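You operate a simulated robot arm through the tools that you are given. There is no shell and no other tool.

You run a simulated robot arm. Do the job below in one go: nothing can be reset, and whatever is moved stays where it is left.

JOB
An air hose has worked loose: vent its branch, push it home, open the valve again and reset.
Fine: the trip display names the branch; watch its gauge fall to 0 bar before pushing, pass 5 bar before Reset; leave other controls.

Only the result counts: the job must be done as asked and must still hold three seconds after the hand-in. Knocking over, shifting, dropping, spilling or breaking anything else fails it.

ROBOT AND FRAMES
A 7-joint arm with a two-finger parallel gripper, fixed in place. Base frame: the origin is at the foot of the arm, x ahead of it, y to its left, z up. Readings come in m, degrees, newtons and seconds.
Its first joint turns from -166.0 to 166.0 degrees. Payload 4.4 kg.
Tool frame: the origin (TCP) lies between the finger pads and is the grasp point; the fingertips stand 0.023 m ahead of it; z points along the fingers, y is the line along which they close. Largest opening 0.094 m; finger width 0.038, thickness 0.01; the body of the gripper, 0.054 by 0.096 m, starts 0.039 m behind the TCP.
Orientation is told as [roll, pitch, yaw] about the base's x, y, z axes, in that order, counted from this pose: with the fingers straight down and closing along the base's y, the tool's x points along the base's -x, its y along +y and its z along -z.

CONTROLS
- The arm moves only by the tool arm_command. Its argument "rows" is a list of rows, each a list of 7 numbers: the turn, a rotation vector about the tool's x, y, z in degrees, then the shift along the tool's x, y, z in m, then the gripper command, from -1 (fully open) to 1 (shut), values between in proportion. In form: [[ax, ay, az, tx, ty, tz, hand], ...]. A call has 1 to 20 rows; each row is the pose to reach, as a shift and turn from the pose commanded when the call began, along the tool's axes at that moment. A row lasts 0.2 s, in which the tool goes at most 0.05 m and 8.6 degrees; a call with a longer step from one row to the next is refused whole, and so is a gripper value outside its range. Where a pose cannot be reached the arm comes as near as it can. A force on the tool above 70 N (or 10 N above the force at the start of the call, whichever is more), or a blocked arm, ends the call early, and 0.2 s more pass. The fingers move at their own pace (about 0.072 m/s each) and stop on an object; they squeeze with about 37 N. The grip force told is the motor's: it shows also when the fingers shut on nothing. Time passes only in rows, and 0.2 s behind the last, so rows that repeat a pose let the fingers close. It gives the time, the measured TCP pose, the force on the tool (base axes), the opening and the grip force at its end, in the units of the frame above (readings bear some noise), with the torque about the TCP (base axes, N m) and any sound that the robot's microphone picked up, and new pictures: "show" is both (left out), scene, wrist or none.
- Cameras (640 x 400 px; columns grow to the right, rows downward): "scene" is fixed at [0.0498, -0.6519, 1.4834]; the picture's right is [0.32, -0.95, 0.00], its down [-0.41, -0.14, -0.90] and it looks along [0.85, 0.29, -0.43] (base axes); focal length 327 px, centre (320, 200). "wrist" rides on the gripper at [0.086, 0.016, -0.074] in the tool frame; the picture's right is [-0.18, 0.98, 0.00], its down [-0.58, -0.11, -0.81] and it looks along [-0.79, -0.15, 0.59] (tool axes); focal length 243 px, centre (320, 200).
- locate(camera, pixels): for up to 12 pixels [column, row] of the newest picture of that camera ("zoom" is the newest enlarged one), the place [x, y, z] in the base frame of the surface seen there, good to about 0.003 m. No time passes.
- enlarge(camera, box): a new picture of the part [left, top, right, bottom] of that camera's present view, enlarged. No time passes.
- job_done(): hands the job in; it is judged then, once.

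Unless the task says otherwise, let go and move clear before handing in.

The tools are called after ">>>" as name(argument=value, ...) on one line, values as JSON. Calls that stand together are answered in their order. arm_command: Moves the arm, as the interface text tells. Its arguments: {"type":"object","properties":{"rows":{"type":"array"},"show":{"type":"string","enum":["both","scene","wrist","none"]}},"required":["rows"]} The other tools are called the same way: locate (camera, pixels) gives the place of the surface under pixels of a picture; enlarge (camera, box) takes an enlarged picture of a part of a camera's view; job_done () hands the job in.

At the start:

```text
time: 0.0
ee_pos: [0.8253, 0.287, 1.218]
tcp_rot: [0.0, 0.0, 0.0]
force: [0.0, 0.3, -0.4]
torque: [0.01, -0.02, -0.01]
grip_width: 0.0941
grip_force: 0.1
```

scene: 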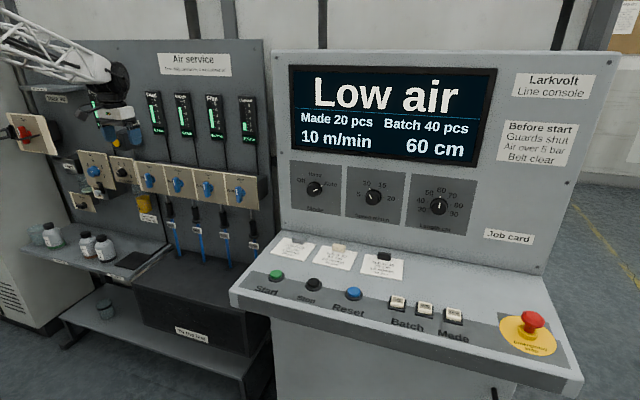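
wrist: 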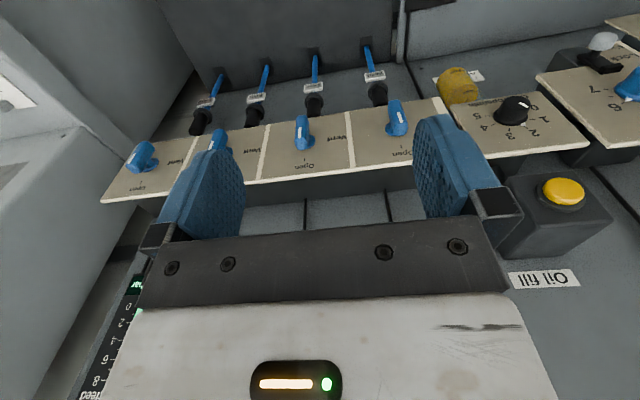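

The scene shows the "Low air" display (around 390,95), four gauges (150–250, 115), four valves (150–240, 185) and hoses below. I'll enlarge the key areas to read labels.

>>> enlarge(camera="scene", box=[60, 40, 270, 170])

>>> enlarge(camera="scene", box=[70, 140, 280, 271])

>>> enlarge(camera="scene", box=[280, 55, 600, 255])

>>> enlarge(camera="wrist", box=[100, 30, 480, 267])

>>> enlarge(camera="scene", box=[230, 225, 570, 390])

```text
3.05 times, centred on (165, 105) of scene
```

zoom: 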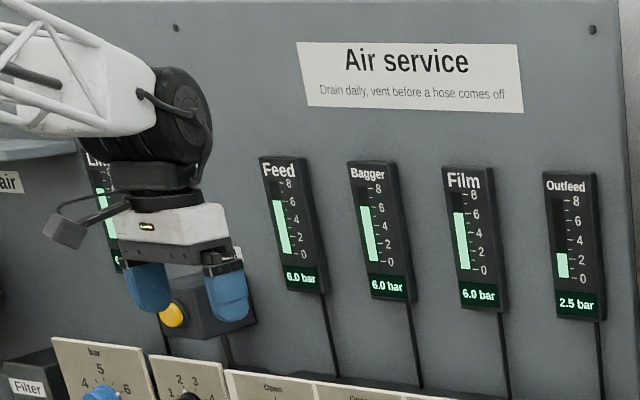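

```text
3.05 times, centred on (175, 206) of scene
```

zoom: 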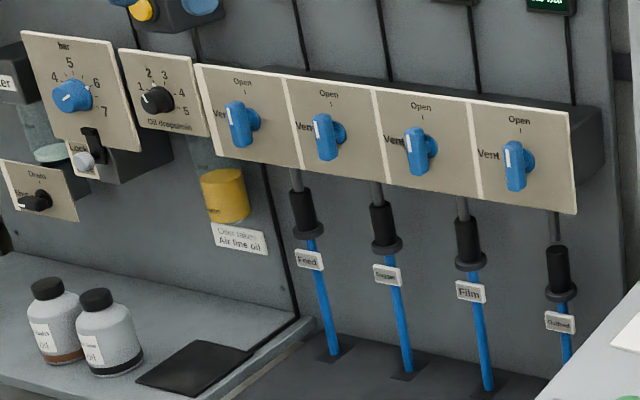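

```text
2.00 times, centred on (440, 155) of scene
```

zoom: 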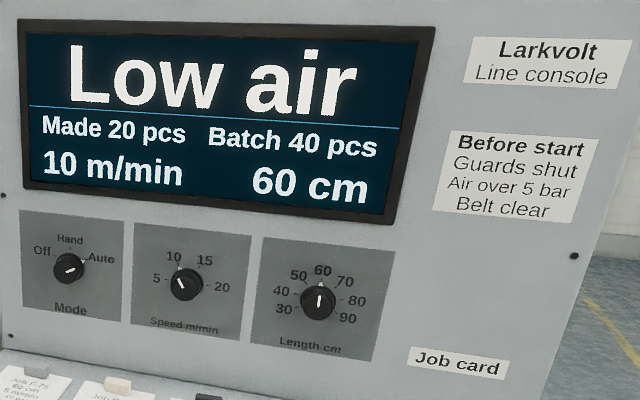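

```text
1.68 times, centred on (290, 148) of wrist
```

zoom: 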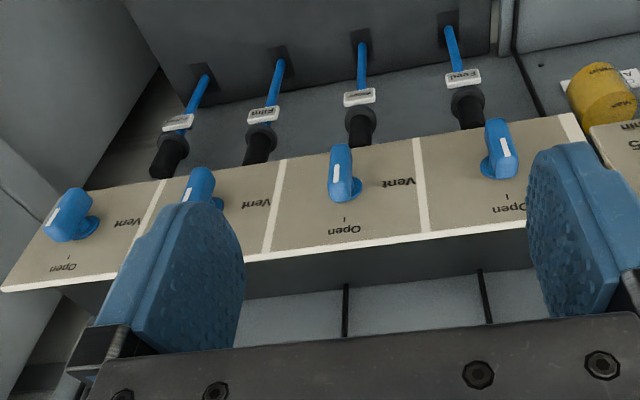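

```text
1.88 times, centred on (400, 308) of scene
```

zoom: 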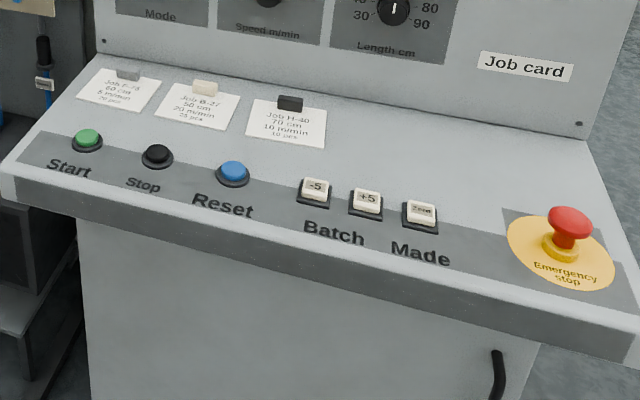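

The Outfeed gauge reads 2.5 bar and its hose collar (around 558,270 in the zoom) hangs lower than the others, but the display only shows "Low air". I'll locate the geometry of the Outfeed branch and the buttons, and look more closely at the display.

>>> locate(camera="scene", pixels=[[240, 194], [237, 190], [221, 176], [257, 178], [256, 208], [253, 226], [252, 238], [254, 247], [252, 215], [226, 228], [224, 218], [255, 262]])

>>> locate(camera="scene", pixels=[[353, 292], [353, 298], [313, 284], [276, 274], [340, 310], [380, 300], [235, 290], [262, 230], [245, 60], [270, 60], [285, 200], [231, 220]])

>>> enlarge(camera="scene", box=[210, 160, 290, 270])

>>> enlarge(camera="scene", box=[285, 60, 500, 170])

>>> enlarge(camera="scene", box=[0, 60, 160, 220])

```text
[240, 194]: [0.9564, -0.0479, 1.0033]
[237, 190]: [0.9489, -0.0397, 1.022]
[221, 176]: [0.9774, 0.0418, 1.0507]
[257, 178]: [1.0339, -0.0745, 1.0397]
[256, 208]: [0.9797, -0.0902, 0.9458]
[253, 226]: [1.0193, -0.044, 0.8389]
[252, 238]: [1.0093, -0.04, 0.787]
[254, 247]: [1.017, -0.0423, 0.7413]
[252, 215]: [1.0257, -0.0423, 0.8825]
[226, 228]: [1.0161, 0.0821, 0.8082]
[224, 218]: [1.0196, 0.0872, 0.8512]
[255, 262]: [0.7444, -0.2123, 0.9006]
```

```text
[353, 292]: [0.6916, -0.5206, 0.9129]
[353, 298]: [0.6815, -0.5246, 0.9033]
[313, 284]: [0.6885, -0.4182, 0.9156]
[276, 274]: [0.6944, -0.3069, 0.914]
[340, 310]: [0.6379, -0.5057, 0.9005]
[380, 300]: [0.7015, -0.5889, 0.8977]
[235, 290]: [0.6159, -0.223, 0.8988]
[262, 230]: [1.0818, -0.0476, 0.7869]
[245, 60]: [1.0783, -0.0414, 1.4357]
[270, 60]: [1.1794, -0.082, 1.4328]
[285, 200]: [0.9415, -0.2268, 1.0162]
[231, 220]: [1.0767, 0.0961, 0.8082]
```

```text
3.64 times, centred on (250, 215) of scene
```

zoom: 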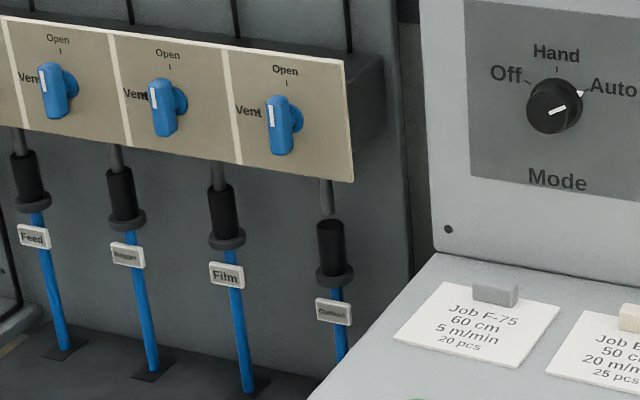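

```text
2.98 times, centred on (392, 115) of scene
```

zoom: 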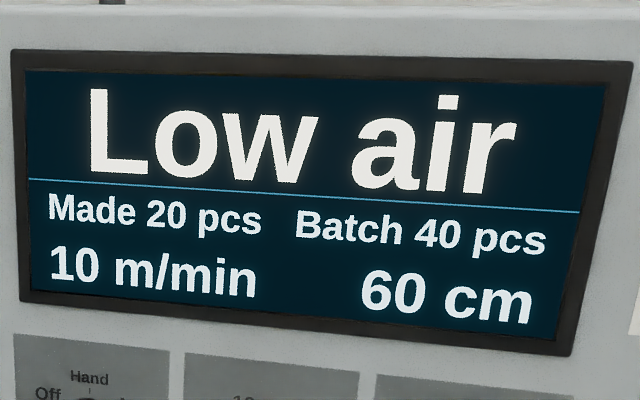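

```text
2.50 times, centred on (80, 140) of scene
```

zoom: 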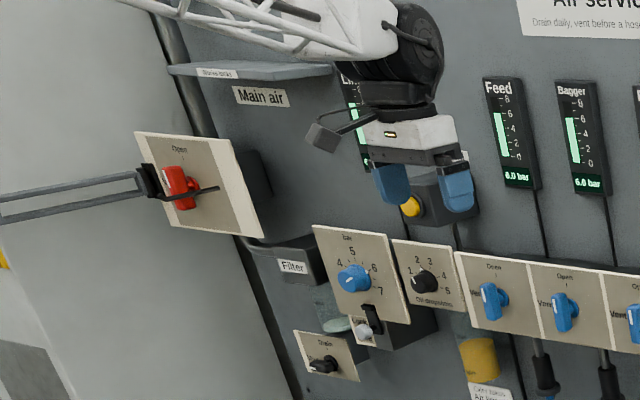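

Outfeed is the low branch (2.5 bar, gap at the stub at zoom (327,200)). I'll measure the valve knob and connector precisely in tighter zooms.

>>> enlarge(camera="scene", box=[216, 168, 264, 198])

>>> locate(camera="scene", pixels=[[160, 285], [200, 275], [150, 300], [200, 330], [180, 260], [240, 280], [262, 210], [268, 205], [230, 296], [205, 250], [250, 120], [135, 290]])

```text
13.33 times, centred on (240, 183) of scene
```

zoom: 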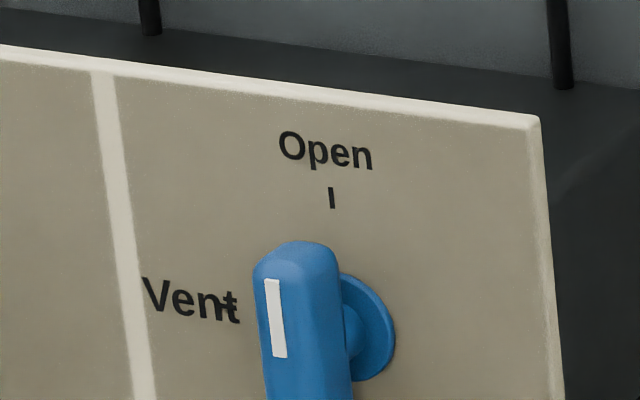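

```text
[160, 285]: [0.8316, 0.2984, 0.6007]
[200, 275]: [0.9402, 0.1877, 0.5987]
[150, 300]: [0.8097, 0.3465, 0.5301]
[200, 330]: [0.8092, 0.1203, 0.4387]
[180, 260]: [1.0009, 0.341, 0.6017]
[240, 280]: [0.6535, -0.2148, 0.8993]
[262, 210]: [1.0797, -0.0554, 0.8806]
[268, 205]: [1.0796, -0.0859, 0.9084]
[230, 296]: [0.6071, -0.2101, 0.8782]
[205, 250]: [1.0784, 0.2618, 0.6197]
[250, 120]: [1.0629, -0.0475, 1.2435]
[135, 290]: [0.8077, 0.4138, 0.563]
```

The box top below the hoses is at z≈0.60, giving room. Now I'll locate knob parts in this zoom: handle top, stripe, hub disc, and the Open/Vent ticks.

>>> locate(camera="zoom", pixels=[[332, 198], [232, 306], [275, 290], [275, 350], [300, 250], [330, 300], [262, 380], [345, 390], [375, 310], [385, 350], [540, 118], [355, 330]])

>>> enlarge(camera="scene", box=[216, 184, 264, 214])

```text
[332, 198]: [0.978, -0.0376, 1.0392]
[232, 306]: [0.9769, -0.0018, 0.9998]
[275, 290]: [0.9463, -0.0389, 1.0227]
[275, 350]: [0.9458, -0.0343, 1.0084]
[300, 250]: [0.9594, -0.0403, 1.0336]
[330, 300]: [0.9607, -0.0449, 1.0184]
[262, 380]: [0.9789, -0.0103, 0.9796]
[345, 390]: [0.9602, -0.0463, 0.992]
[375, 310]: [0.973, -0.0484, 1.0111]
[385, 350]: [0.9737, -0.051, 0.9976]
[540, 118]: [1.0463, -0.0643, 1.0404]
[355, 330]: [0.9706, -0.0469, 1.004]
```

```text
13.33 times, centred on (240, 199) of scene
```

zoom: 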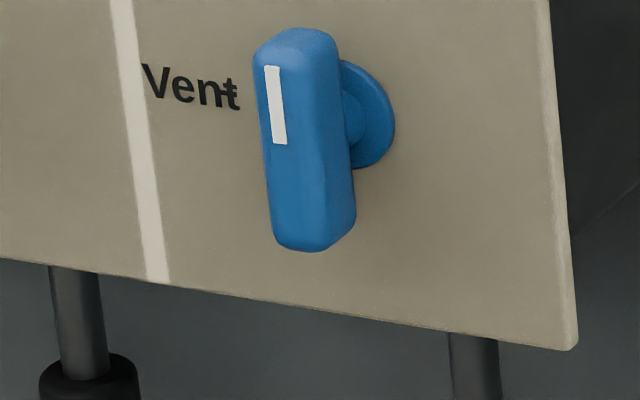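

Valve axis comes out at about y=-0.0376, z=1.000 (Open tick straight above, Vent tick to the left/+y), with the handle between x≈0.945 and 0.965. I'll back the arm away and swing the tool to point along +x in front of the Outfeed valve, gripper open.

>>> arm_command(rows=[[0, 0, 0, 0.05, 0, 0, -1], [0, 0, 0, 0.1, 0, 0, -1], [0, -8.18, 0, 0.098, -0.0295, 0.0198, -1], [0, -16.36, 0, 0.096, -0.0591, 0.0396, -1], [0, -24.54, 0, 0.094, -0.0886, 0.0595, -1], [0, -32.72, 0, 0.092, -0.1182, 0.0793, -1], [0, -40.9, 0, 0.09, -0.1477, 0.0991, -1], [0, -49.08, 0, 0.088, -0.1773, 0.1189, -1], [0, -57.26, 0, 0.086, -0.2068, 0.1387, -1], [0, -65.44, 0, 0.083, -0.2364, 0.1586, -1], [0, -73.62, 0, 0.08, -0.2659, 0.1784, -1], [0, -81.8, 0, 0.077, -0.2955, 0.1982, -1], [0, -90, 0, 0.075, -0.325, 0.218, -1], [0, -90, 0, 0.075, -0.325, 0.218, -1]], show="both")

```text
time: 3.0
ee_pos: [0.7449, 0.0311, 1.0035]
tcp_rot: [84.8, -84.7, -89.8]
force: [-0.3, 0.0, 0.3]
torque: [0.01, -0.01, -0.02]
grip_width: 0.0937
grip_force: 0.0
out of reach, approached as far as the arm can: row 11, 12, 13, 14
```

scene: 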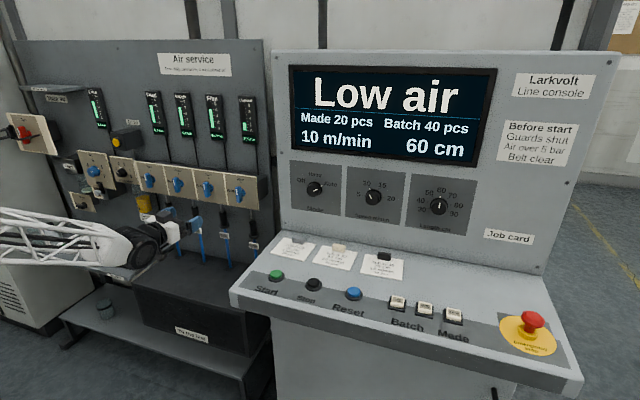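
wrist: 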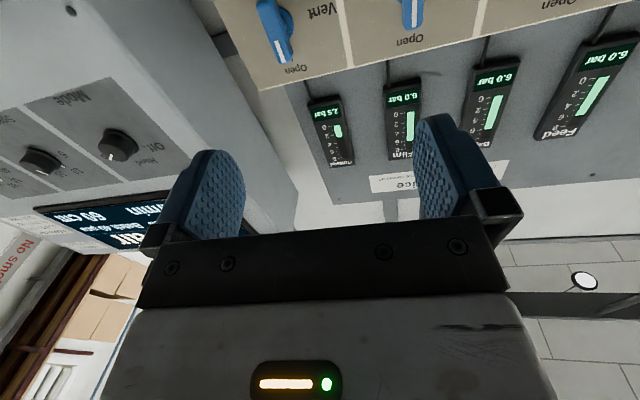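

The arm stopped short of the target near x=0.745 (wrist limit close in), with the tool nearly horizontal; the wrist view shows the gauges upside-down (Outfeed 2.5 bar at 330,130). I'll move forward a bit, where the wrist should be able to level fully.

>>> arm_command(rows=[[0, 0, 0, 0, 0, 0.03, -1], [0, 0, 0, 0, 0, 0.06, -1], [0, 0, 0, 0, 0, 0.08, -1], [0, 0, 0, 0, 0, 0.08, -1]], show="both")

```text
time: 4.0
ee_pos: [0.8238, 0.0287, 1.0061]
tcp_rot: [83.1, -84.5, -88.6]
force: [0.1, -0.2, -0.3]
torque: [-0.01, 0.03, 0.0]
grip_width: 0.0941
grip_force: 0.0
```

scene: 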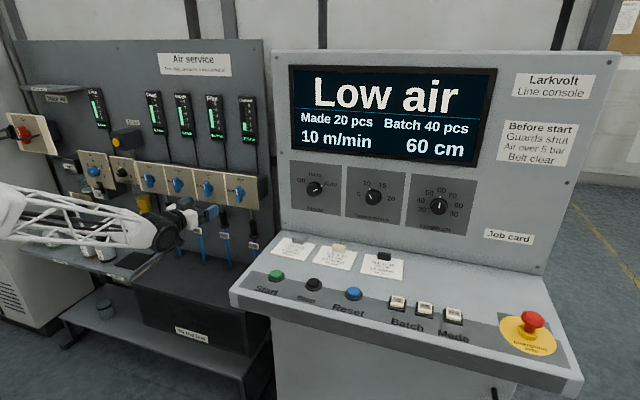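
wrist: 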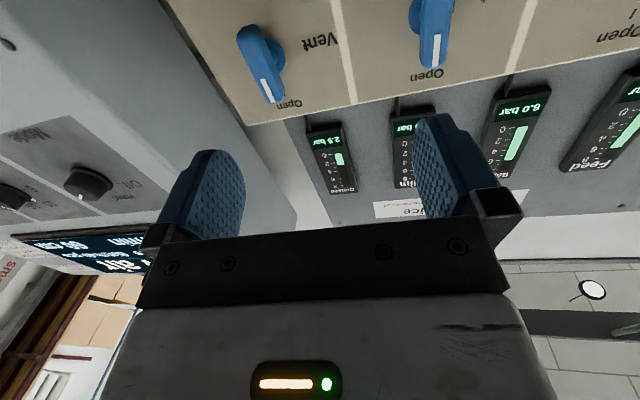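

The commanded pose follows the reached one, so I now sit at (0.824, 0.029, 1.006) with about 5.5° yaw and roll error. I'll correct the orientation and centre on the valve axis at x≈0.85.

>>> arm_command(rows=[[-1.8, -0.1, -1.8, 0, -0.021, 0.011, -1], [-3.6, -0.2, -3.6, 0, -0.043, 0.022, -1], [-5.5, -0.4, -5.5, -0.0004, -0.0645, 0.0324, -1], [-5.5, -0.4, -5.5, -0.0004, -0.0645, 0.0324, -1], [-5.5, -0.4, -5.5, -0.0004, -0.0645, 0.0324, -1]], show="both")

```text
time: 5.2
ee_pos: [0.8526, 0.03, 1.0033]
tcp_rot: [82.5, -84.4, -87.9]
force: [-0.7, -0.1, -0.4]
torque: [0.0, -0.02, -0.02]
grip_width: 0.094
grip_force: 0.2
out of reach, approached as far as the arm can: row 1, 2, 3, 4, 5
```

scene: 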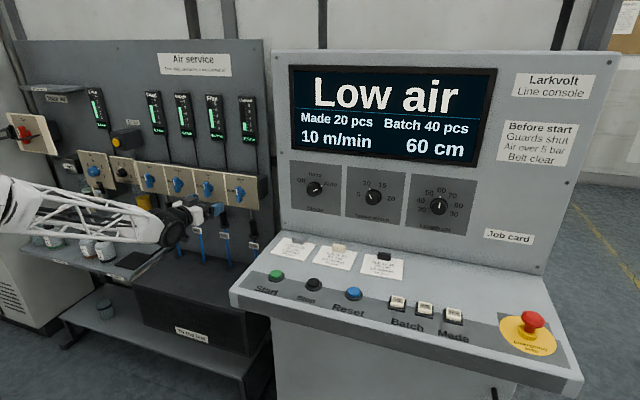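
wrist: 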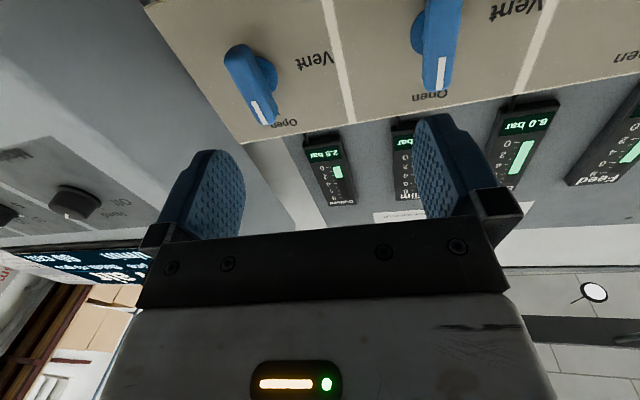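

Rotation by negative tool-z and the shift to -y were both refused, suggesting a wrist joint near its limit. I'll test turning the other way about tool z, which would lead to a camera-up pose with margin for the valve turn.

>>> arm_command(rows=[[0, 0, 8, 0, 0, 0, -1], [0, 0, 16, 0, 0, 0, -1], [0, 0, 24, 0, 0, 0, -1], [0, 0, 32, 0, 0, 0, -1], [0, 0, 40, 0, 0, 0, -1], [0, 0, 40, 0, 0, 0, -1]], show="wrist")

```text
time: 6.6
ee_pos: [0.8603, 0.0951, 1.1025]
tcp_rot: [78.7, -48.6, -92.1]
force: [0.6, 1.1, 0.0]
torque: [0.0, -0.01, 0.0]
grip_width: 0.094
grip_force: 0.1
out of reach, approached as far as the arm can: row 1, 2, 3, 4, 5, 6
```

wrist: 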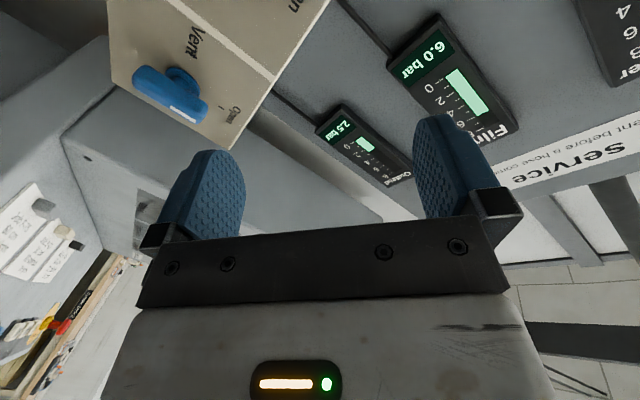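

The turn went through partly, but position was sacrificed (TCP now 0.860, 0.095, 1.103). I need to understand the arm's geometry, so I'll look at the scene and locate points along the arm.

>>> enlarge(camera="scene", box=[0, 100, 320, 300])

```text
2.00 times, centred on (160, 200) of scene
```

zoom: 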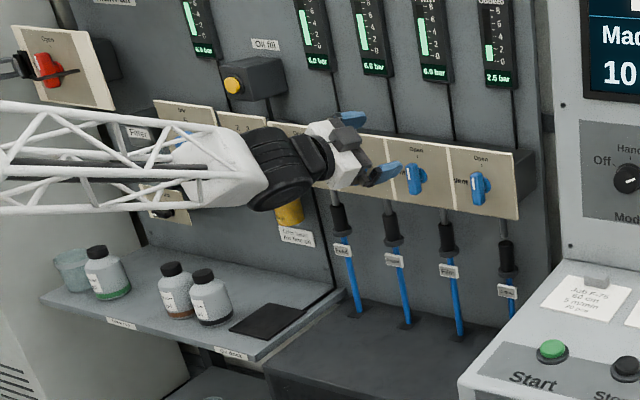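

>>> locate(camera="zoom", pixels=[[15, 105], [10, 205], [100, 125], [110, 200], [180, 150], [225, 175], [265, 160], [285, 180], [330, 135], [345, 165], [385, 172], [15, 160]])

```text
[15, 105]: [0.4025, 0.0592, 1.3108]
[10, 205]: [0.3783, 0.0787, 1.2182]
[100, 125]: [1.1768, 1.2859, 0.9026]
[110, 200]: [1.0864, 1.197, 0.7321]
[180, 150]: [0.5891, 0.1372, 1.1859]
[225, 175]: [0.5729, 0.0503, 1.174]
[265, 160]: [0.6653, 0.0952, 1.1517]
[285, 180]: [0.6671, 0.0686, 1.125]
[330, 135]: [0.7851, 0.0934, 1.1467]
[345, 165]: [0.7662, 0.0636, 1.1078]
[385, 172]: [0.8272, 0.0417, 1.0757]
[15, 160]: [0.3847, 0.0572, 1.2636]
```

The forearm slopes down about 25–35° here and the hand can't pitch up much beyond its line, so fully level isn't comfortable. I'll instead use a tool pitched about 25° below horizontal with shut fingers, and push the handle round; first I recover to that orientation at a safe standoff.

>>> arm_command(rows=[[-0.6, 3.42, -7.23, -0.0145, -0.0235, -0.0045, -1], [-1.2, 6.83, -14.47, -0.029, -0.047, -0.009, -1], [-1.8, 10.25, -21.7, -0.0435, -0.0705, -0.0136, -1], [-2.4, 13.67, -28.93, -0.058, -0.0939, -0.0181, -1], [-3.0, 17.08, -36.17, -0.0725, -0.1174, -0.0227, -1], [-3.6, 20.5, -43.4, -0.087, -0.1409, -0.0272, -1], [-3.6, 20.5, -43.4, -0.087, -0.1409, -0.0272, -1]], show="both")

```text
time: 8.2
ee_pos: [0.7962, -0.0627, 1.0795]
tcp_rot: [0.4, -65.0, -0.4]
force: [0.8, -0.5, -0.8]
torque: [0.0, 0.0, 0.04]
grip_width: 0.094
grip_force: 0.1
out of reach, approached as far as the arm can: row 5
```

scene: 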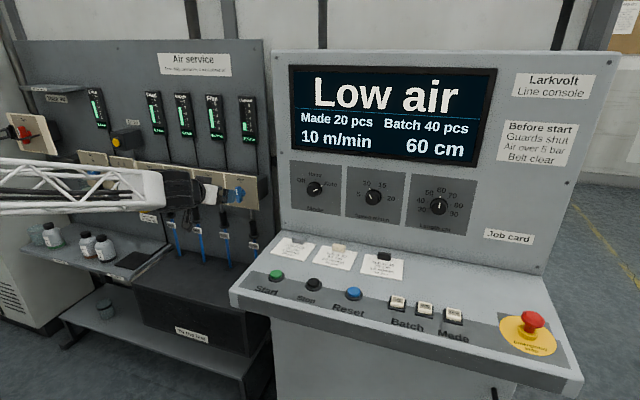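
wrist: 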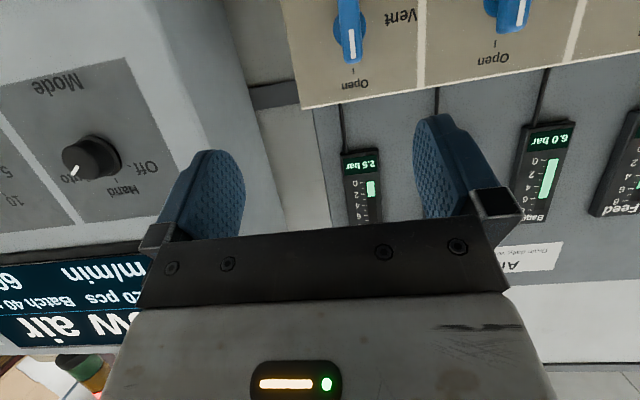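

Now the pose is clean: pitch -65°, TCP (0.796, -0.063, 1.080), and the Outfeed knob and gauge are visible at (348,30) and (362,185). I'll shut the fingers and move in front of the right side (-y) of the handle's top half, still short of it.

>>> arm_command(rows=[[0, 0, 0, 0.001, -0.002, 0.03, 1], [0, 0, 0, 0.002, -0.005, 0.06, 1], [0, 0, 0, 0.003, -0.007, 0.09, 1], [0, 0, 0, 0.0045, -0.009, 0.1169, 1], [0, 0, 0, 0.0045, -0.009, 0.1169, 1]], show="both")

```text
time: 9.4
ee_pos: [0.8986, -0.0704, 1.0217]
tcp_rot: [0.0, -65.0, 0.0]
force: [1.1, 0.9, -0.4]
torque: [0.01, -0.03, -0.01]
grip_width: 0.0001
grip_force: 37.0
```

scene: 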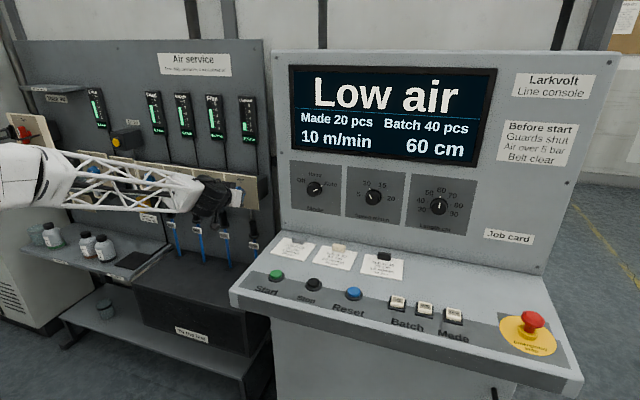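
wrist: 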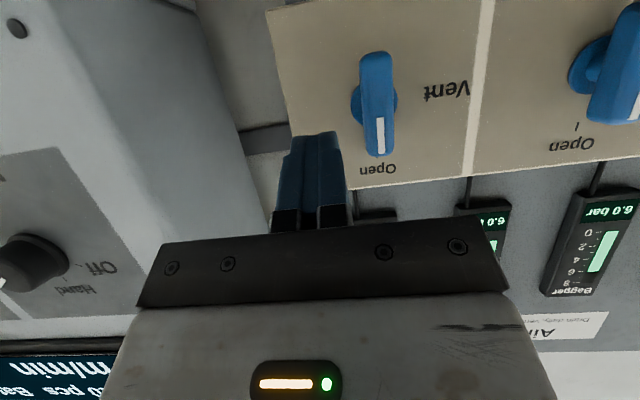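

The shut fingers (tip at 312,135) are beside the handle's Open end (380,150). I'll locate both in the wrist view to confirm relative positions.

>>> locate(camera="wrist", pixels=[[312, 138], [292, 150], [335, 140], [318, 175], [375, 60], [380, 100], [379, 150], [365, 100], [395, 100], [357, 105], [380, 125], [385, 155]])

>>> enlarge(camera="wrist", box=[240, 20, 480, 170])

```text
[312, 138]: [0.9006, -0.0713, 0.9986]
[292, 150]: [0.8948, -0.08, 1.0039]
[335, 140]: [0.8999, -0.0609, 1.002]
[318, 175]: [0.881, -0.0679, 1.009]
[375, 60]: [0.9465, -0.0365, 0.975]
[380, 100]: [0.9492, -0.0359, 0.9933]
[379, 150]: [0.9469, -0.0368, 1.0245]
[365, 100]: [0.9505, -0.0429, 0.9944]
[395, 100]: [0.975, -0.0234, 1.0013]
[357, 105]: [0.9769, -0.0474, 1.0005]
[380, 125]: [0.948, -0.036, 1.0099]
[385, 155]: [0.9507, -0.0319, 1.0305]
```

```text
2.67 times, centred on (360, 95) of wrist
```

zoom: 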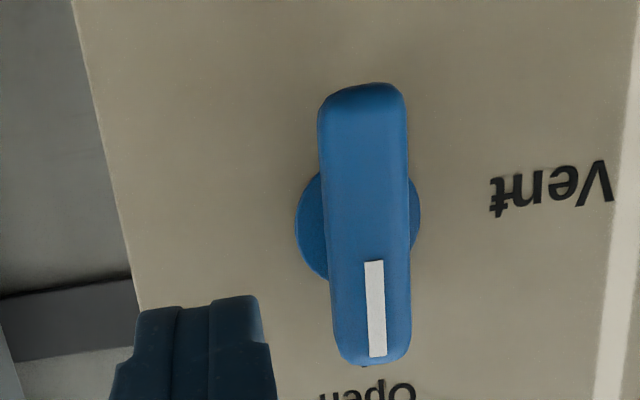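

The finger tip is about 0.02 thick at y≈-0.071 and the handle spans y≈-0.044 to -0.029, so there is clearance. I'll raise slightly and advance alongside the handle's top half to x≈0.939.

>>> arm_command(rows=[[0, 0, 0, -0.0193, 0, -0.0019, 1], [0, 0, 0, -0.0265, 0, 0.0135, 1], [0, 0, 0, -0.0337, 0, 0.0289, 1], [0, 0, 0, -0.0337, 0, 0.0289, 1]], show="wrist")

```text
time: 10.4
ee_pos: [0.9419, -0.0704, 1.0401]
tcp_rot: [0.1, -65.0, 0.0]
force: [0.1, -0.4, -0.1]
torque: [0.01, 0.0, -0.02]
grip_width: 0.0001
grip_force: 37.3
```

wrist: 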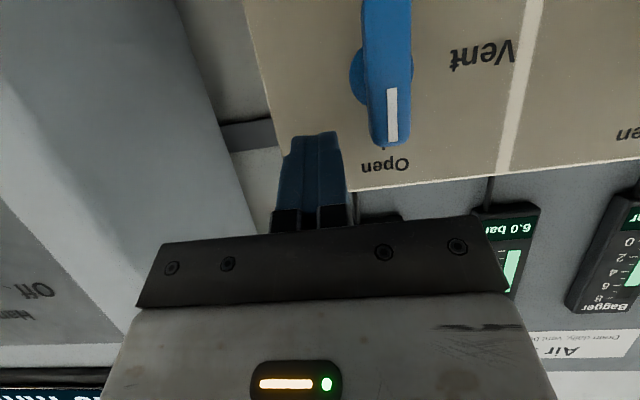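

The fingers sit beside the handle at (0.942, -0.070, 1.040) with no contact force. I'll push the handle's top toward +y (Vent) in small steps along the first part of the arc.

>>> arm_command(rows=[[0, 0, 0, 0, 0.008, 0, 1], [0, 0, 0, 0, 0.0154, 0, 1], [0, 0, 0, -0.0005, 0.021, -0.0002, 1], [0, 0, 0, -0.0009, 0.0264, -0.0004, 1], [0, 0, 0, -0.0009, 0.0264, -0.0004, 1]], show="wrist")

```text
time: 11.6
ee_pos: [0.9419, -0.0452, 1.0432]
tcp_rot: [0.1, -65.1, 0.2]
force: [3.4, -2.5, 9.1]
torque: [0.02, -0.19, -0.06]
grip_width: 0.0
grip_force: 37.5
```

wrist: 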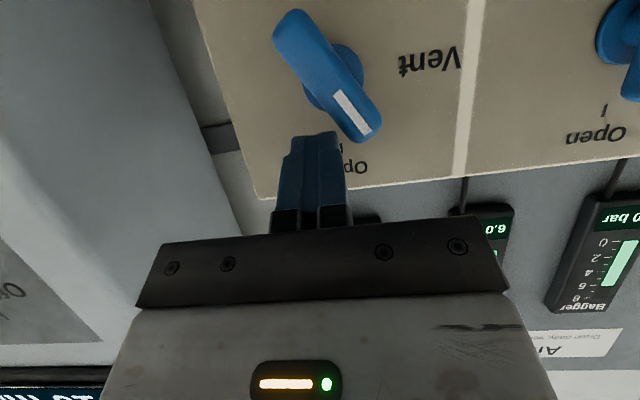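

The handle has turned about 35° toward Vent with only ~9 N. I'll continue along the arc and finish by pressing its Open end down to horizontal.

>>> arm_command(rows=[[0, 0, 0, 0.0005, 0.006, 0.0002, 1], [0, 0, 0, 0.0009, 0.012, 0.0004, 1], [0, 0, 0, 0.0036, 0.0165, 0.0017, 1], [0, 0, 0, 0.0063, 0.02, 0.003, 1], [0, 0, 0, 0.009, 0.022, 0.0042, 1], [0, 0, 0, 0.0118, 0.023, 0.0055, 1], [0, 0, 0, 0.0118, 0.023, 0.0055, 1]], show="wrist")

```text
time: 13.1
ee_pos: [0.9438, -0.0232, 1.0374]
tcp_rot: [0.3, -65.8, -0.2]
force: [-0.3, -0.8, 5.0]
torque: [-0.06, -0.09, 0.04]
grip_width: 0.0001
grip_force: 37.3
stopped in row 7: the force on the tool passed its limit at 73 N (the readings are from after the stop); the commanded pose is now the measured one
```

wrist: 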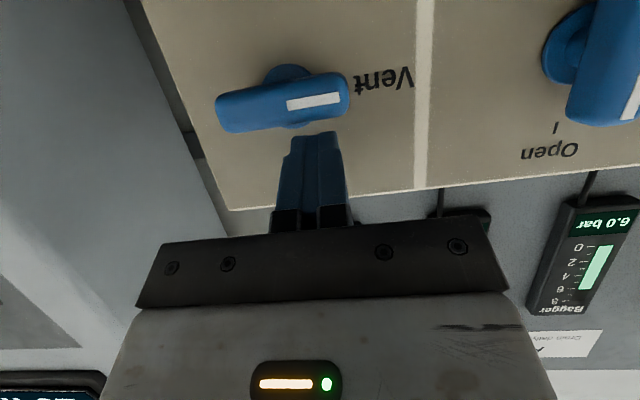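

The handle now points at Vent and has reached its stop (brief 73 N, now 5 N). I'll check the Outfeed gauge in the scene view.

>>> enlarge(camera="scene", box=[140, 80, 280, 168])

>>> enlarge(camera="scene", box=[200, 160, 290, 260])

```text
4.55 times, centred on (210, 124) of scene
```

zoom: 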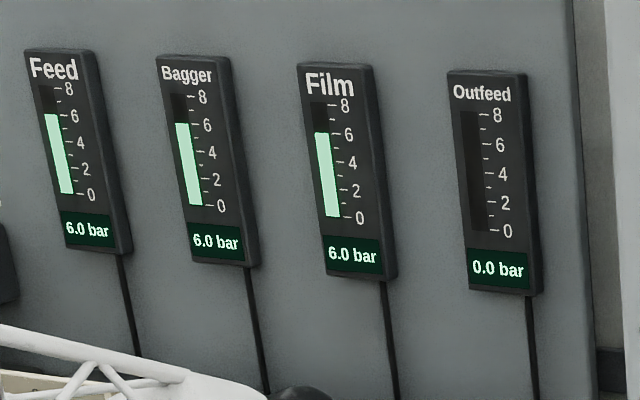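

```text
4.00 times, centred on (245, 210) of scene
```

zoom: 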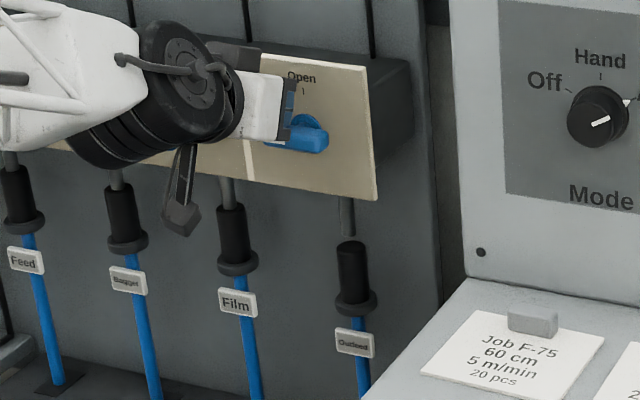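

Outfeed reads 0.0 bar and the other branches stay at 6.0. Now I'll measure the connector, collar, and stub in this zoom (connector 350,245–300; collar 355,300; stub end 347,232) with the Film one for comparison.

>>> locate(camera="zoom", pixels=[[347, 225], [352, 250], [352, 280], [340, 300], [355, 312], [375, 298], [357, 345], [362, 380], [230, 210], [237, 262], [236, 272], [350, 318]])

>>> enlarge(camera="scene", box=[234, 205, 266, 265])

```text
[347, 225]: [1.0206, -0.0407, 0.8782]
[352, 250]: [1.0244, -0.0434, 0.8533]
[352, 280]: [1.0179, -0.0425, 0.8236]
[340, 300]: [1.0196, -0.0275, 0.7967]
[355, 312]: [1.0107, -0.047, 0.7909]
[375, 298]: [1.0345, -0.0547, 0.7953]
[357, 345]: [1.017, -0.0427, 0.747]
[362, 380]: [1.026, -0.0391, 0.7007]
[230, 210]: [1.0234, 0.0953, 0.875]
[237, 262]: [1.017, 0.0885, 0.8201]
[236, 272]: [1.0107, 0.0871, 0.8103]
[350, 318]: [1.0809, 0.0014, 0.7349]
```

```text
6.67 times, centred on (250, 235) of scene
```

zoom: 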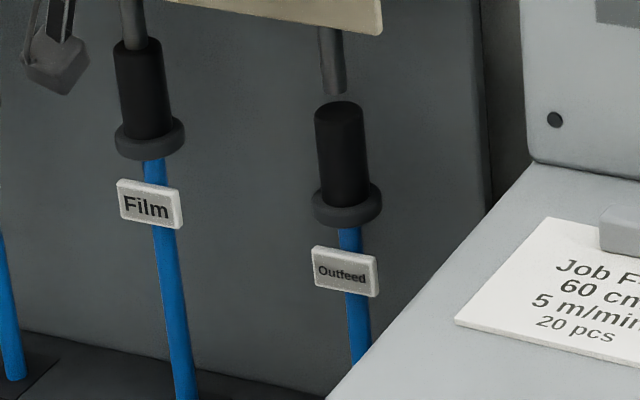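

The Outfeed collar sits ~0.02 m lower than Film's (0.791 vs 0.810), connector axis at about (1.029, -0.037), body z 0.80–0.858. I'll back off from the knob, descend in front of the connector, and open the fingers partway.

>>> arm_command(rows=[[0, 0, 0, 0.0112, 0, -0.0443, 1], [0, 0.8, 0, 0.0369, -0.0138, -0.0821, 1], [0, 0.8, 0, 0.0779, -0.0138, -0.0637, -0.5], [0, 0.8, 0, 0.119, -0.0138, -0.0452, -0.5], [0, 0.8, 0, 0.16, -0.0138, -0.0268, -0.5], [0, 0.8, 0, 0.2011, -0.0138, -0.0083, -0.5], [0, 0.8, 0, 0.2193, -0.0138, -0.0001, -0.5], [0, 0.8, 0, 0.2193, -0.0138, -0.0001, -0.5]], show="both")

```text
time: 14.9
ee_pos: [0.8514, -0.0363, 0.8338]
tcp_rot: [0.3, -64.9, -0.2]
force: [-0.2, -1.1, -0.3]
torque: [0.01, 0.0, 0.04]
grip_width: 0.0706
grip_force: 0.0
```

scene: 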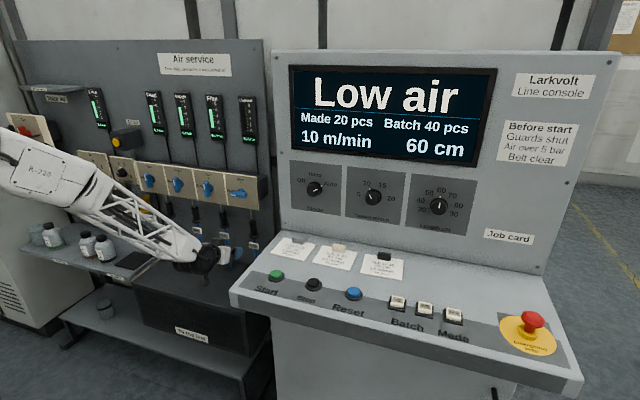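
wrist: 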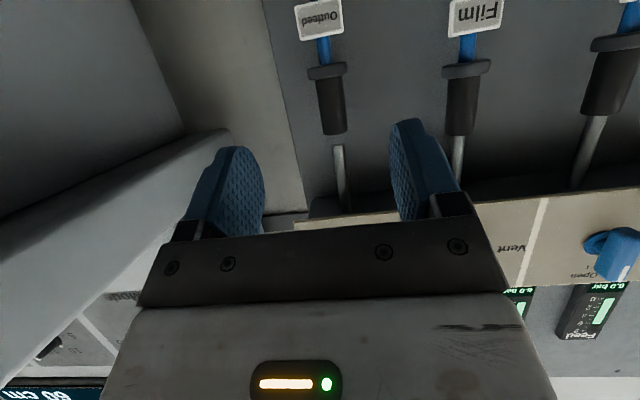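

The wrist view shows the Outfeed connector (330,105), collar (328,72), and stub end (338,148) between the fingers. I'll locate these for the approach.

>>> locate(camera="wrist", pixels=[[331, 105], [333, 130], [328, 72], [327, 80], [338, 150], [342, 180], [318, 105], [344, 105], [320, 20], [461, 105], [466, 72], [355, 222]])

>>> enlarge(camera="wrist", box=[230, 0, 470, 240])

```text
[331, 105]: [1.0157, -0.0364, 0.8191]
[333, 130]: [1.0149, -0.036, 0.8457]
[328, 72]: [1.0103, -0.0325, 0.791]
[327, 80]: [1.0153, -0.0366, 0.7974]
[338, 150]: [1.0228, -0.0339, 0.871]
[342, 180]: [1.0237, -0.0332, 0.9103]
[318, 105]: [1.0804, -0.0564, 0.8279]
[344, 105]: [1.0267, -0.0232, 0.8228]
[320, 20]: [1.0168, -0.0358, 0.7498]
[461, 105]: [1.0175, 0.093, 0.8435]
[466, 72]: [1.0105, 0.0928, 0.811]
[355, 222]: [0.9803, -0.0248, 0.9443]
```

```text
1.67 times, centred on (350, 120) of wrist
```

zoom: 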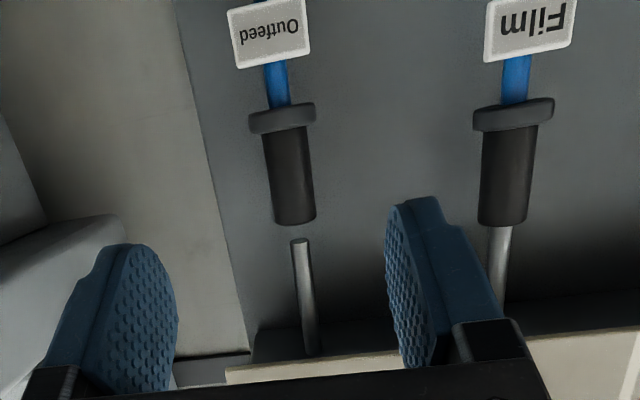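

Connector axis confirmed at about (1.0285, -0.036), body z 0.80–0.85, 0.020 m below the seated Film one. I'll advance the open fingers around it.

>>> arm_command(rows=[[0, 0, 0, -0.0173, 0, 0.04, -0.5], [0, 0, 0, -0.0347, 0, 0.08, -0.5], [0, 0, 0, -0.052, 0, 0.12, -0.5], [0, 0, 0, -0.061, 0, 0.141, -0.5], [0, 0, 0, -0.0693, 0, 0.1603, -0.5], [0, 0, 0, -0.0693, 0, 0.1603, -0.5]], show="both")

```text
time: 16.3
ee_pos: [1.0269, -0.0348, 0.8307]
tcp_rot: [0.2, -64.9, -0.1]
force: [-0.3, 0.7, -0.9]
torque: [0.0, 0.05, 0.0]
grip_width: 0.0704
grip_force: 0.1
```

scene: 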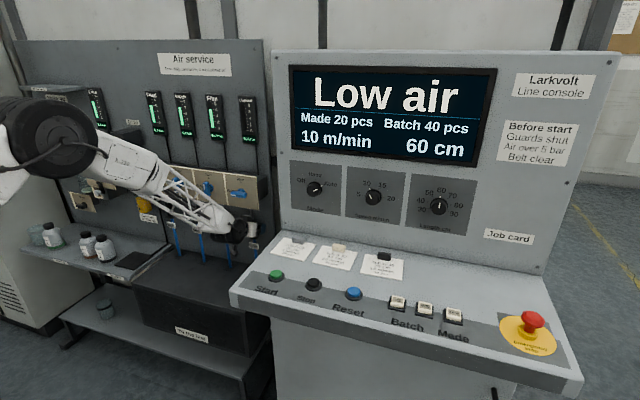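
wrist: 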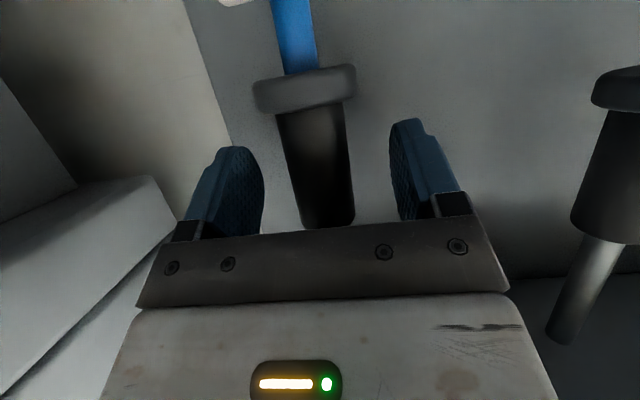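

The connector (315,165) sits between the fingers with no contact. I'll close on it and check the grip.

>>> arm_command(rows=[[0, 0, 0, 0, 0, 0, 1], [0, 0, 0, 0, 0, 0, 1], [0, 0, 0, 0, 0, 0, 1], [0, 0, 0, 0, 0, 0, 1]], show="both")

>>> enlarge(camera="scene", box=[140, 80, 280, 168])

```text
time: 17.3
ee_pos: [1.0266, -0.0341, 0.8317]
tcp_rot: [0.1, -64.9, -0.1]
force: [2.4, 11.9, -0.3]
torque: [-0.97, -0.04, 0.05]
grip_width: 0.0282
grip_force: 45.4
```

scene: 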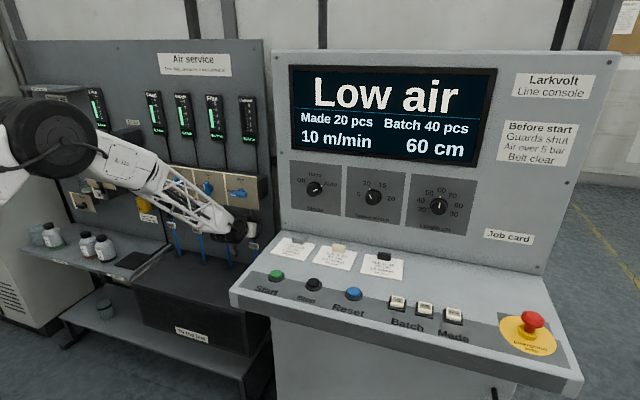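
wrist: 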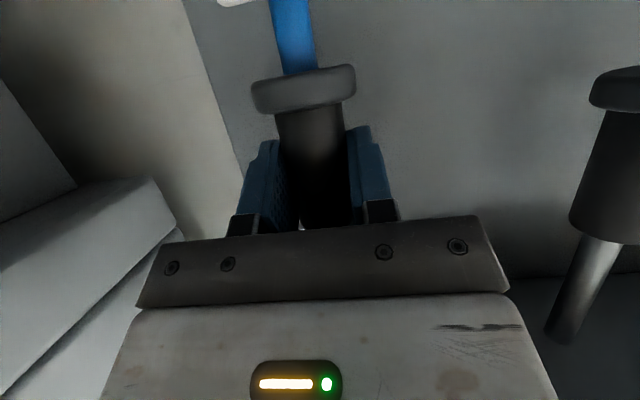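

```text
4.55 times, centred on (210, 124) of scene
```

zoom: 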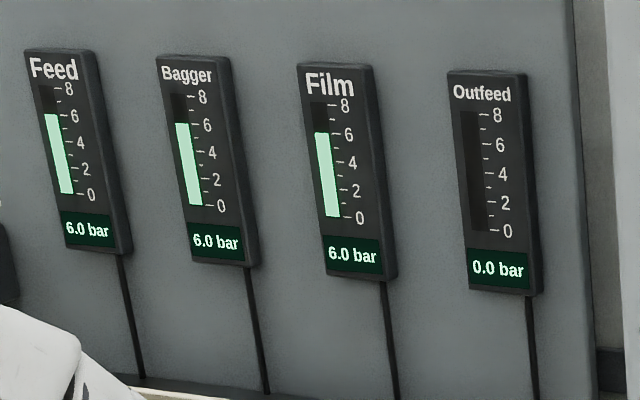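

Grip is firm at 0.028 m width and Outfeed still reads 0.0 bar. A 12 N sideways force shows a ~1–2 mm offset, which I'll relieve while pushing the connector straight up ~0.02 m.

>>> arm_command(rows=[[0, 0, 0, -0.0018, 0.001, -0.0008, 1], [0, 0, 0, -0.0054, 0.0015, -0.0025, 1], [0, 0, 0, -0.0091, 0.0015, -0.0042, 1], [0, 0, 0, -0.0127, 0.0015, -0.0059, 1], [0, 0, 0, -0.0163, 0.0015, -0.0076, 1], [0, 0, 0, -0.0181, 0.0015, -0.0085, 1], [0, 0, 0, -0.0181, 0.0015, -0.0085, 1]], show="both")

```text
time: 18.9
ee_pos: [1.0276, -0.0358, 0.8501]
tcp_rot: [0.1, -64.9, -0.2]
force: [-0.9, -9.9, 4.8]
torque: [-1.07, 0.08, -0.07]
grip_width: 0.0284
grip_force: 45.1
```

scene: 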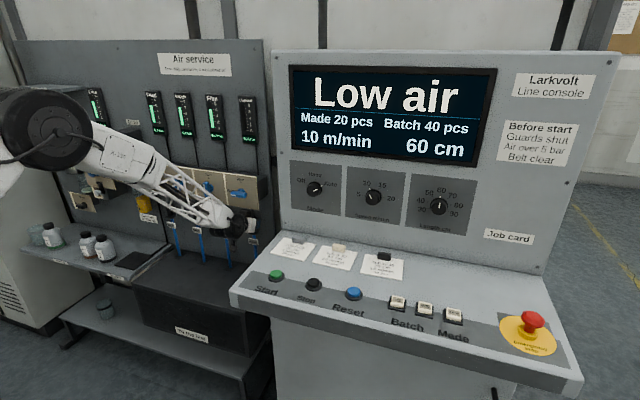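
wrist: 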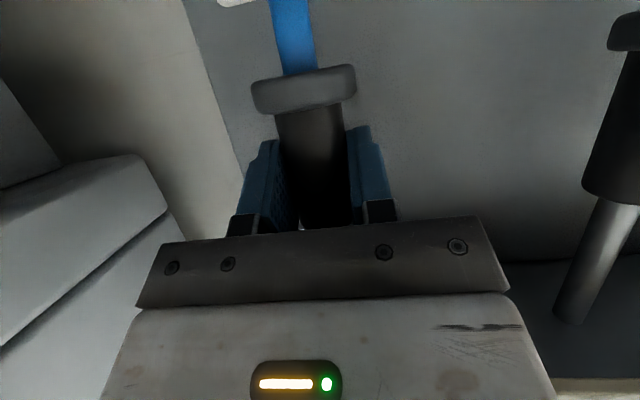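

The connector came up with the fingers (TCP z 0.832→0.850) with little force. I'll compare its collar (304,100) with the Film collar at the right edge (620,40).

>>> locate(camera="wrist", pixels=[[304, 90], [304, 105], [625, 30], [625, 48], [310, 135], [620, 100], [592, 225], [600, 185]])

>>> enlarge(camera="scene", box=[200, 180, 290, 260])

```text
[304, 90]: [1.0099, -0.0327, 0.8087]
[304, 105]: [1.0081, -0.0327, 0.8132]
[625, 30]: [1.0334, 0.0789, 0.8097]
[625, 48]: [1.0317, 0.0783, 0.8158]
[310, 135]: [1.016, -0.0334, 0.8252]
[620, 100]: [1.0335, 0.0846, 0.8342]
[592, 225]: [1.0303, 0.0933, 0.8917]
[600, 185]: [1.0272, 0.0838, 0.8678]
```

```text
5.00 times, centred on (245, 220) of scene
```

zoom: 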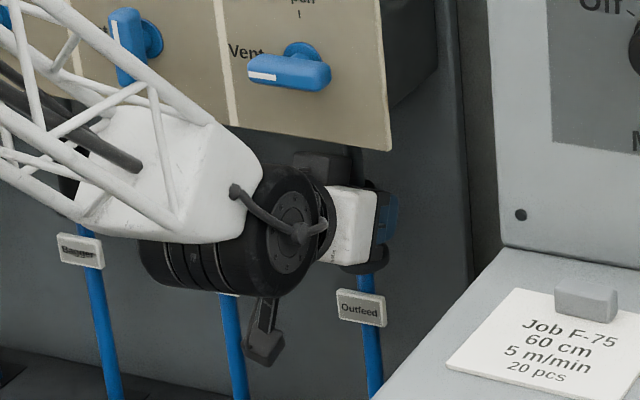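

The collar is now within a millimetre or two of Film's level. I'll push a few millimetres further to seat it firmly until resistance builds.

>>> arm_command(rows=[[0, 0, 0, -0.0018, -0.0005, -0.0008, 1], [0, 0, 0, -0.0036, -0.0005, -0.0017, 1], [0, 0, 0, -0.0054, -0.0005, -0.0025, 1], [0, 0, 0, -0.0072, -0.0005, -0.0034, 1], [0, 0, 0, -0.0072, -0.0005, -0.0034, 1]], show="wrist")

```text
time: 20.1
ee_pos: [1.0264, -0.035, 0.8556]
tcp_rot: [0.2, -64.5, -0.2]
force: [-11.2, -12.6, -43.3]
torque: [-0.94, 0.25, -0.03]
grip_width: 0.0287
grip_force: 44.6
```

wrist: 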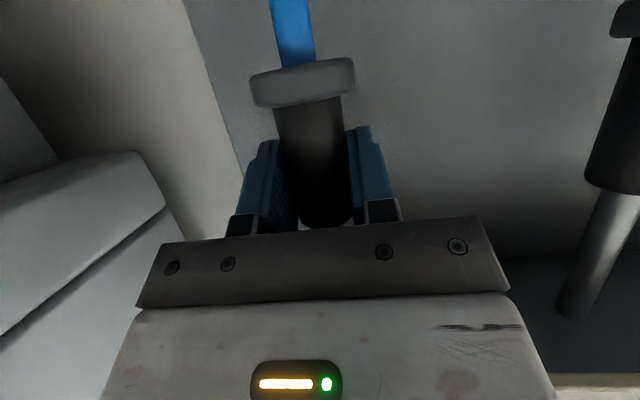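

Resistance rose to 43 N, and the fingers slid slightly up the body, so the hose is at its stop. I'll compare the collar levels again.

>>> locate(camera="wrist", pixels=[[302, 82], [302, 98], [625, 20], [625, 36], [310, 130], [322, 215], [600, 175]])

```text
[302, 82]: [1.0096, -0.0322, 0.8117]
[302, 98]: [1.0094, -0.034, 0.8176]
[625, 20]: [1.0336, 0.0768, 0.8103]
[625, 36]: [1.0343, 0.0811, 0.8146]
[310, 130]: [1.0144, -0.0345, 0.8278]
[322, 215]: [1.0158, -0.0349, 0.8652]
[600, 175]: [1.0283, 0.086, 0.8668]
```

The Outfeed collar is level with Film's (about 0.815). I'll open the fingers in place and back straight out in x, then check that it stays.

>>> arm_command(rows=[[0, 0, 0, 0, 0, 0, -0.5], [0, 0, 0, 0, 0, 0, -0.5], [0, 0, 0, 0, 0, 0, -0.5], [0, 0, 0, 0.0169, 0, -0.0363, -0.5], [0, 0, 0, 0.0338, 0, -0.0725, -0.5], [0, 0, 0, 0.0507, 0, -0.1088, -0.5], [0, 0, 0, 0.0676, 0, -0.145, -0.5], [0, 0, 0, 0.0676, 0, -0.145, -0.5]], show="both")

```text
time: 21.9
ee_pos: [0.8673, -0.0373, 0.8599]
tcp_rot: [0.3, -65.0, 0.0]
force: [0.5, 0.0, -0.2]
torque: [-0.01, 0.01, 0.0]
grip_width: 0.0703
grip_force: 0.1
```

scene: 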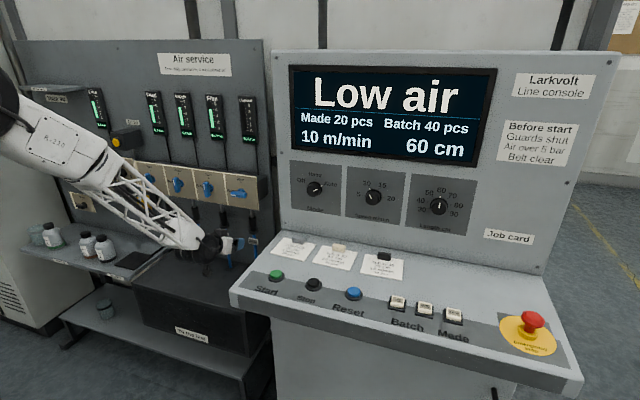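
wrist: 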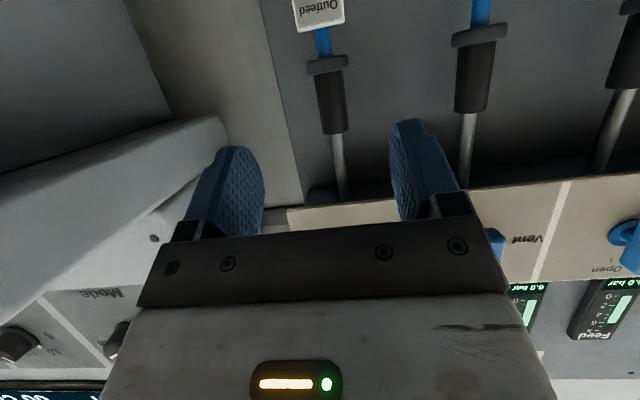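

The Outfeed connector now meets its stub (332,130) just like Film's. Next I'll shut the fingers and rise to above the handle's right (-y) end, standing off in front of it.

>>> arm_command(rows=[[0, 0, 0, -0.0408, -0.008, -0.019, -0.5], [0, 0, 0, -0.0816, -0.016, -0.038, 0], [0, 0, 0, -0.1224, -0.024, -0.0571, 1], [0, 0, 0, -0.1631, -0.0317, -0.0761, 1], [0, 0, 0, -0.1852, -0.0317, -0.0643, 1], [0, 0, 0, -0.1852, -0.0317, -0.0643, 1], [0, 0, 0, -0.1852, -0.0317, -0.0643, 1]], show="both")

>>> enlarge(camera="scene", box=[200, 80, 290, 260])

```text
time: 23.5
ee_pos: [0.8895, -0.0682, 1.0558]
tcp_rot: [0.2, -64.9, -0.1]
force: [-0.1, -0.7, 0.5]
torque: [0.03, 0.04, -0.02]
grip_width: 0.0
grip_force: 37.0
```

scene: 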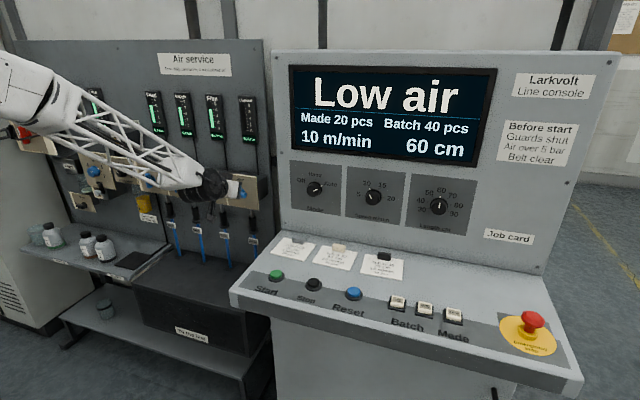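
wrist: 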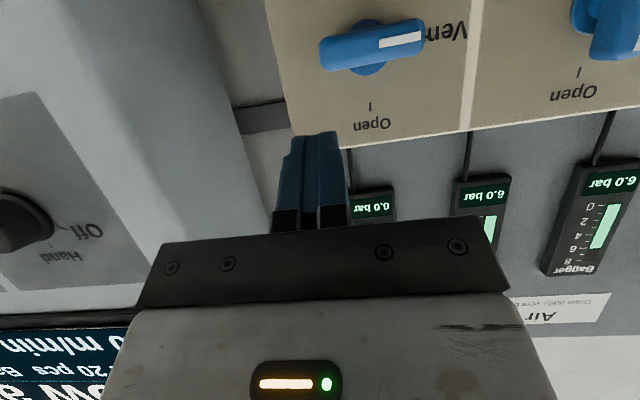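

```text
2.22 times, centred on (245, 170) of scene
```

zoom: 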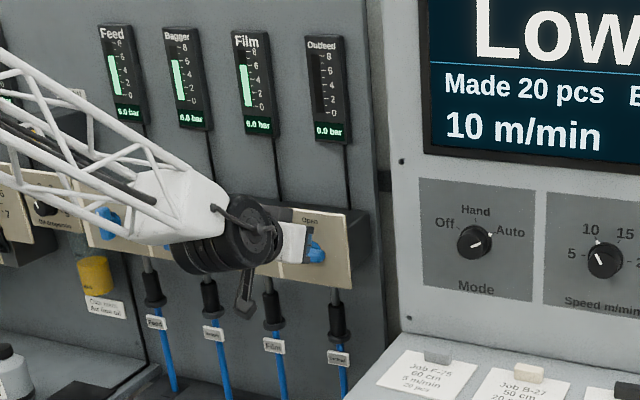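

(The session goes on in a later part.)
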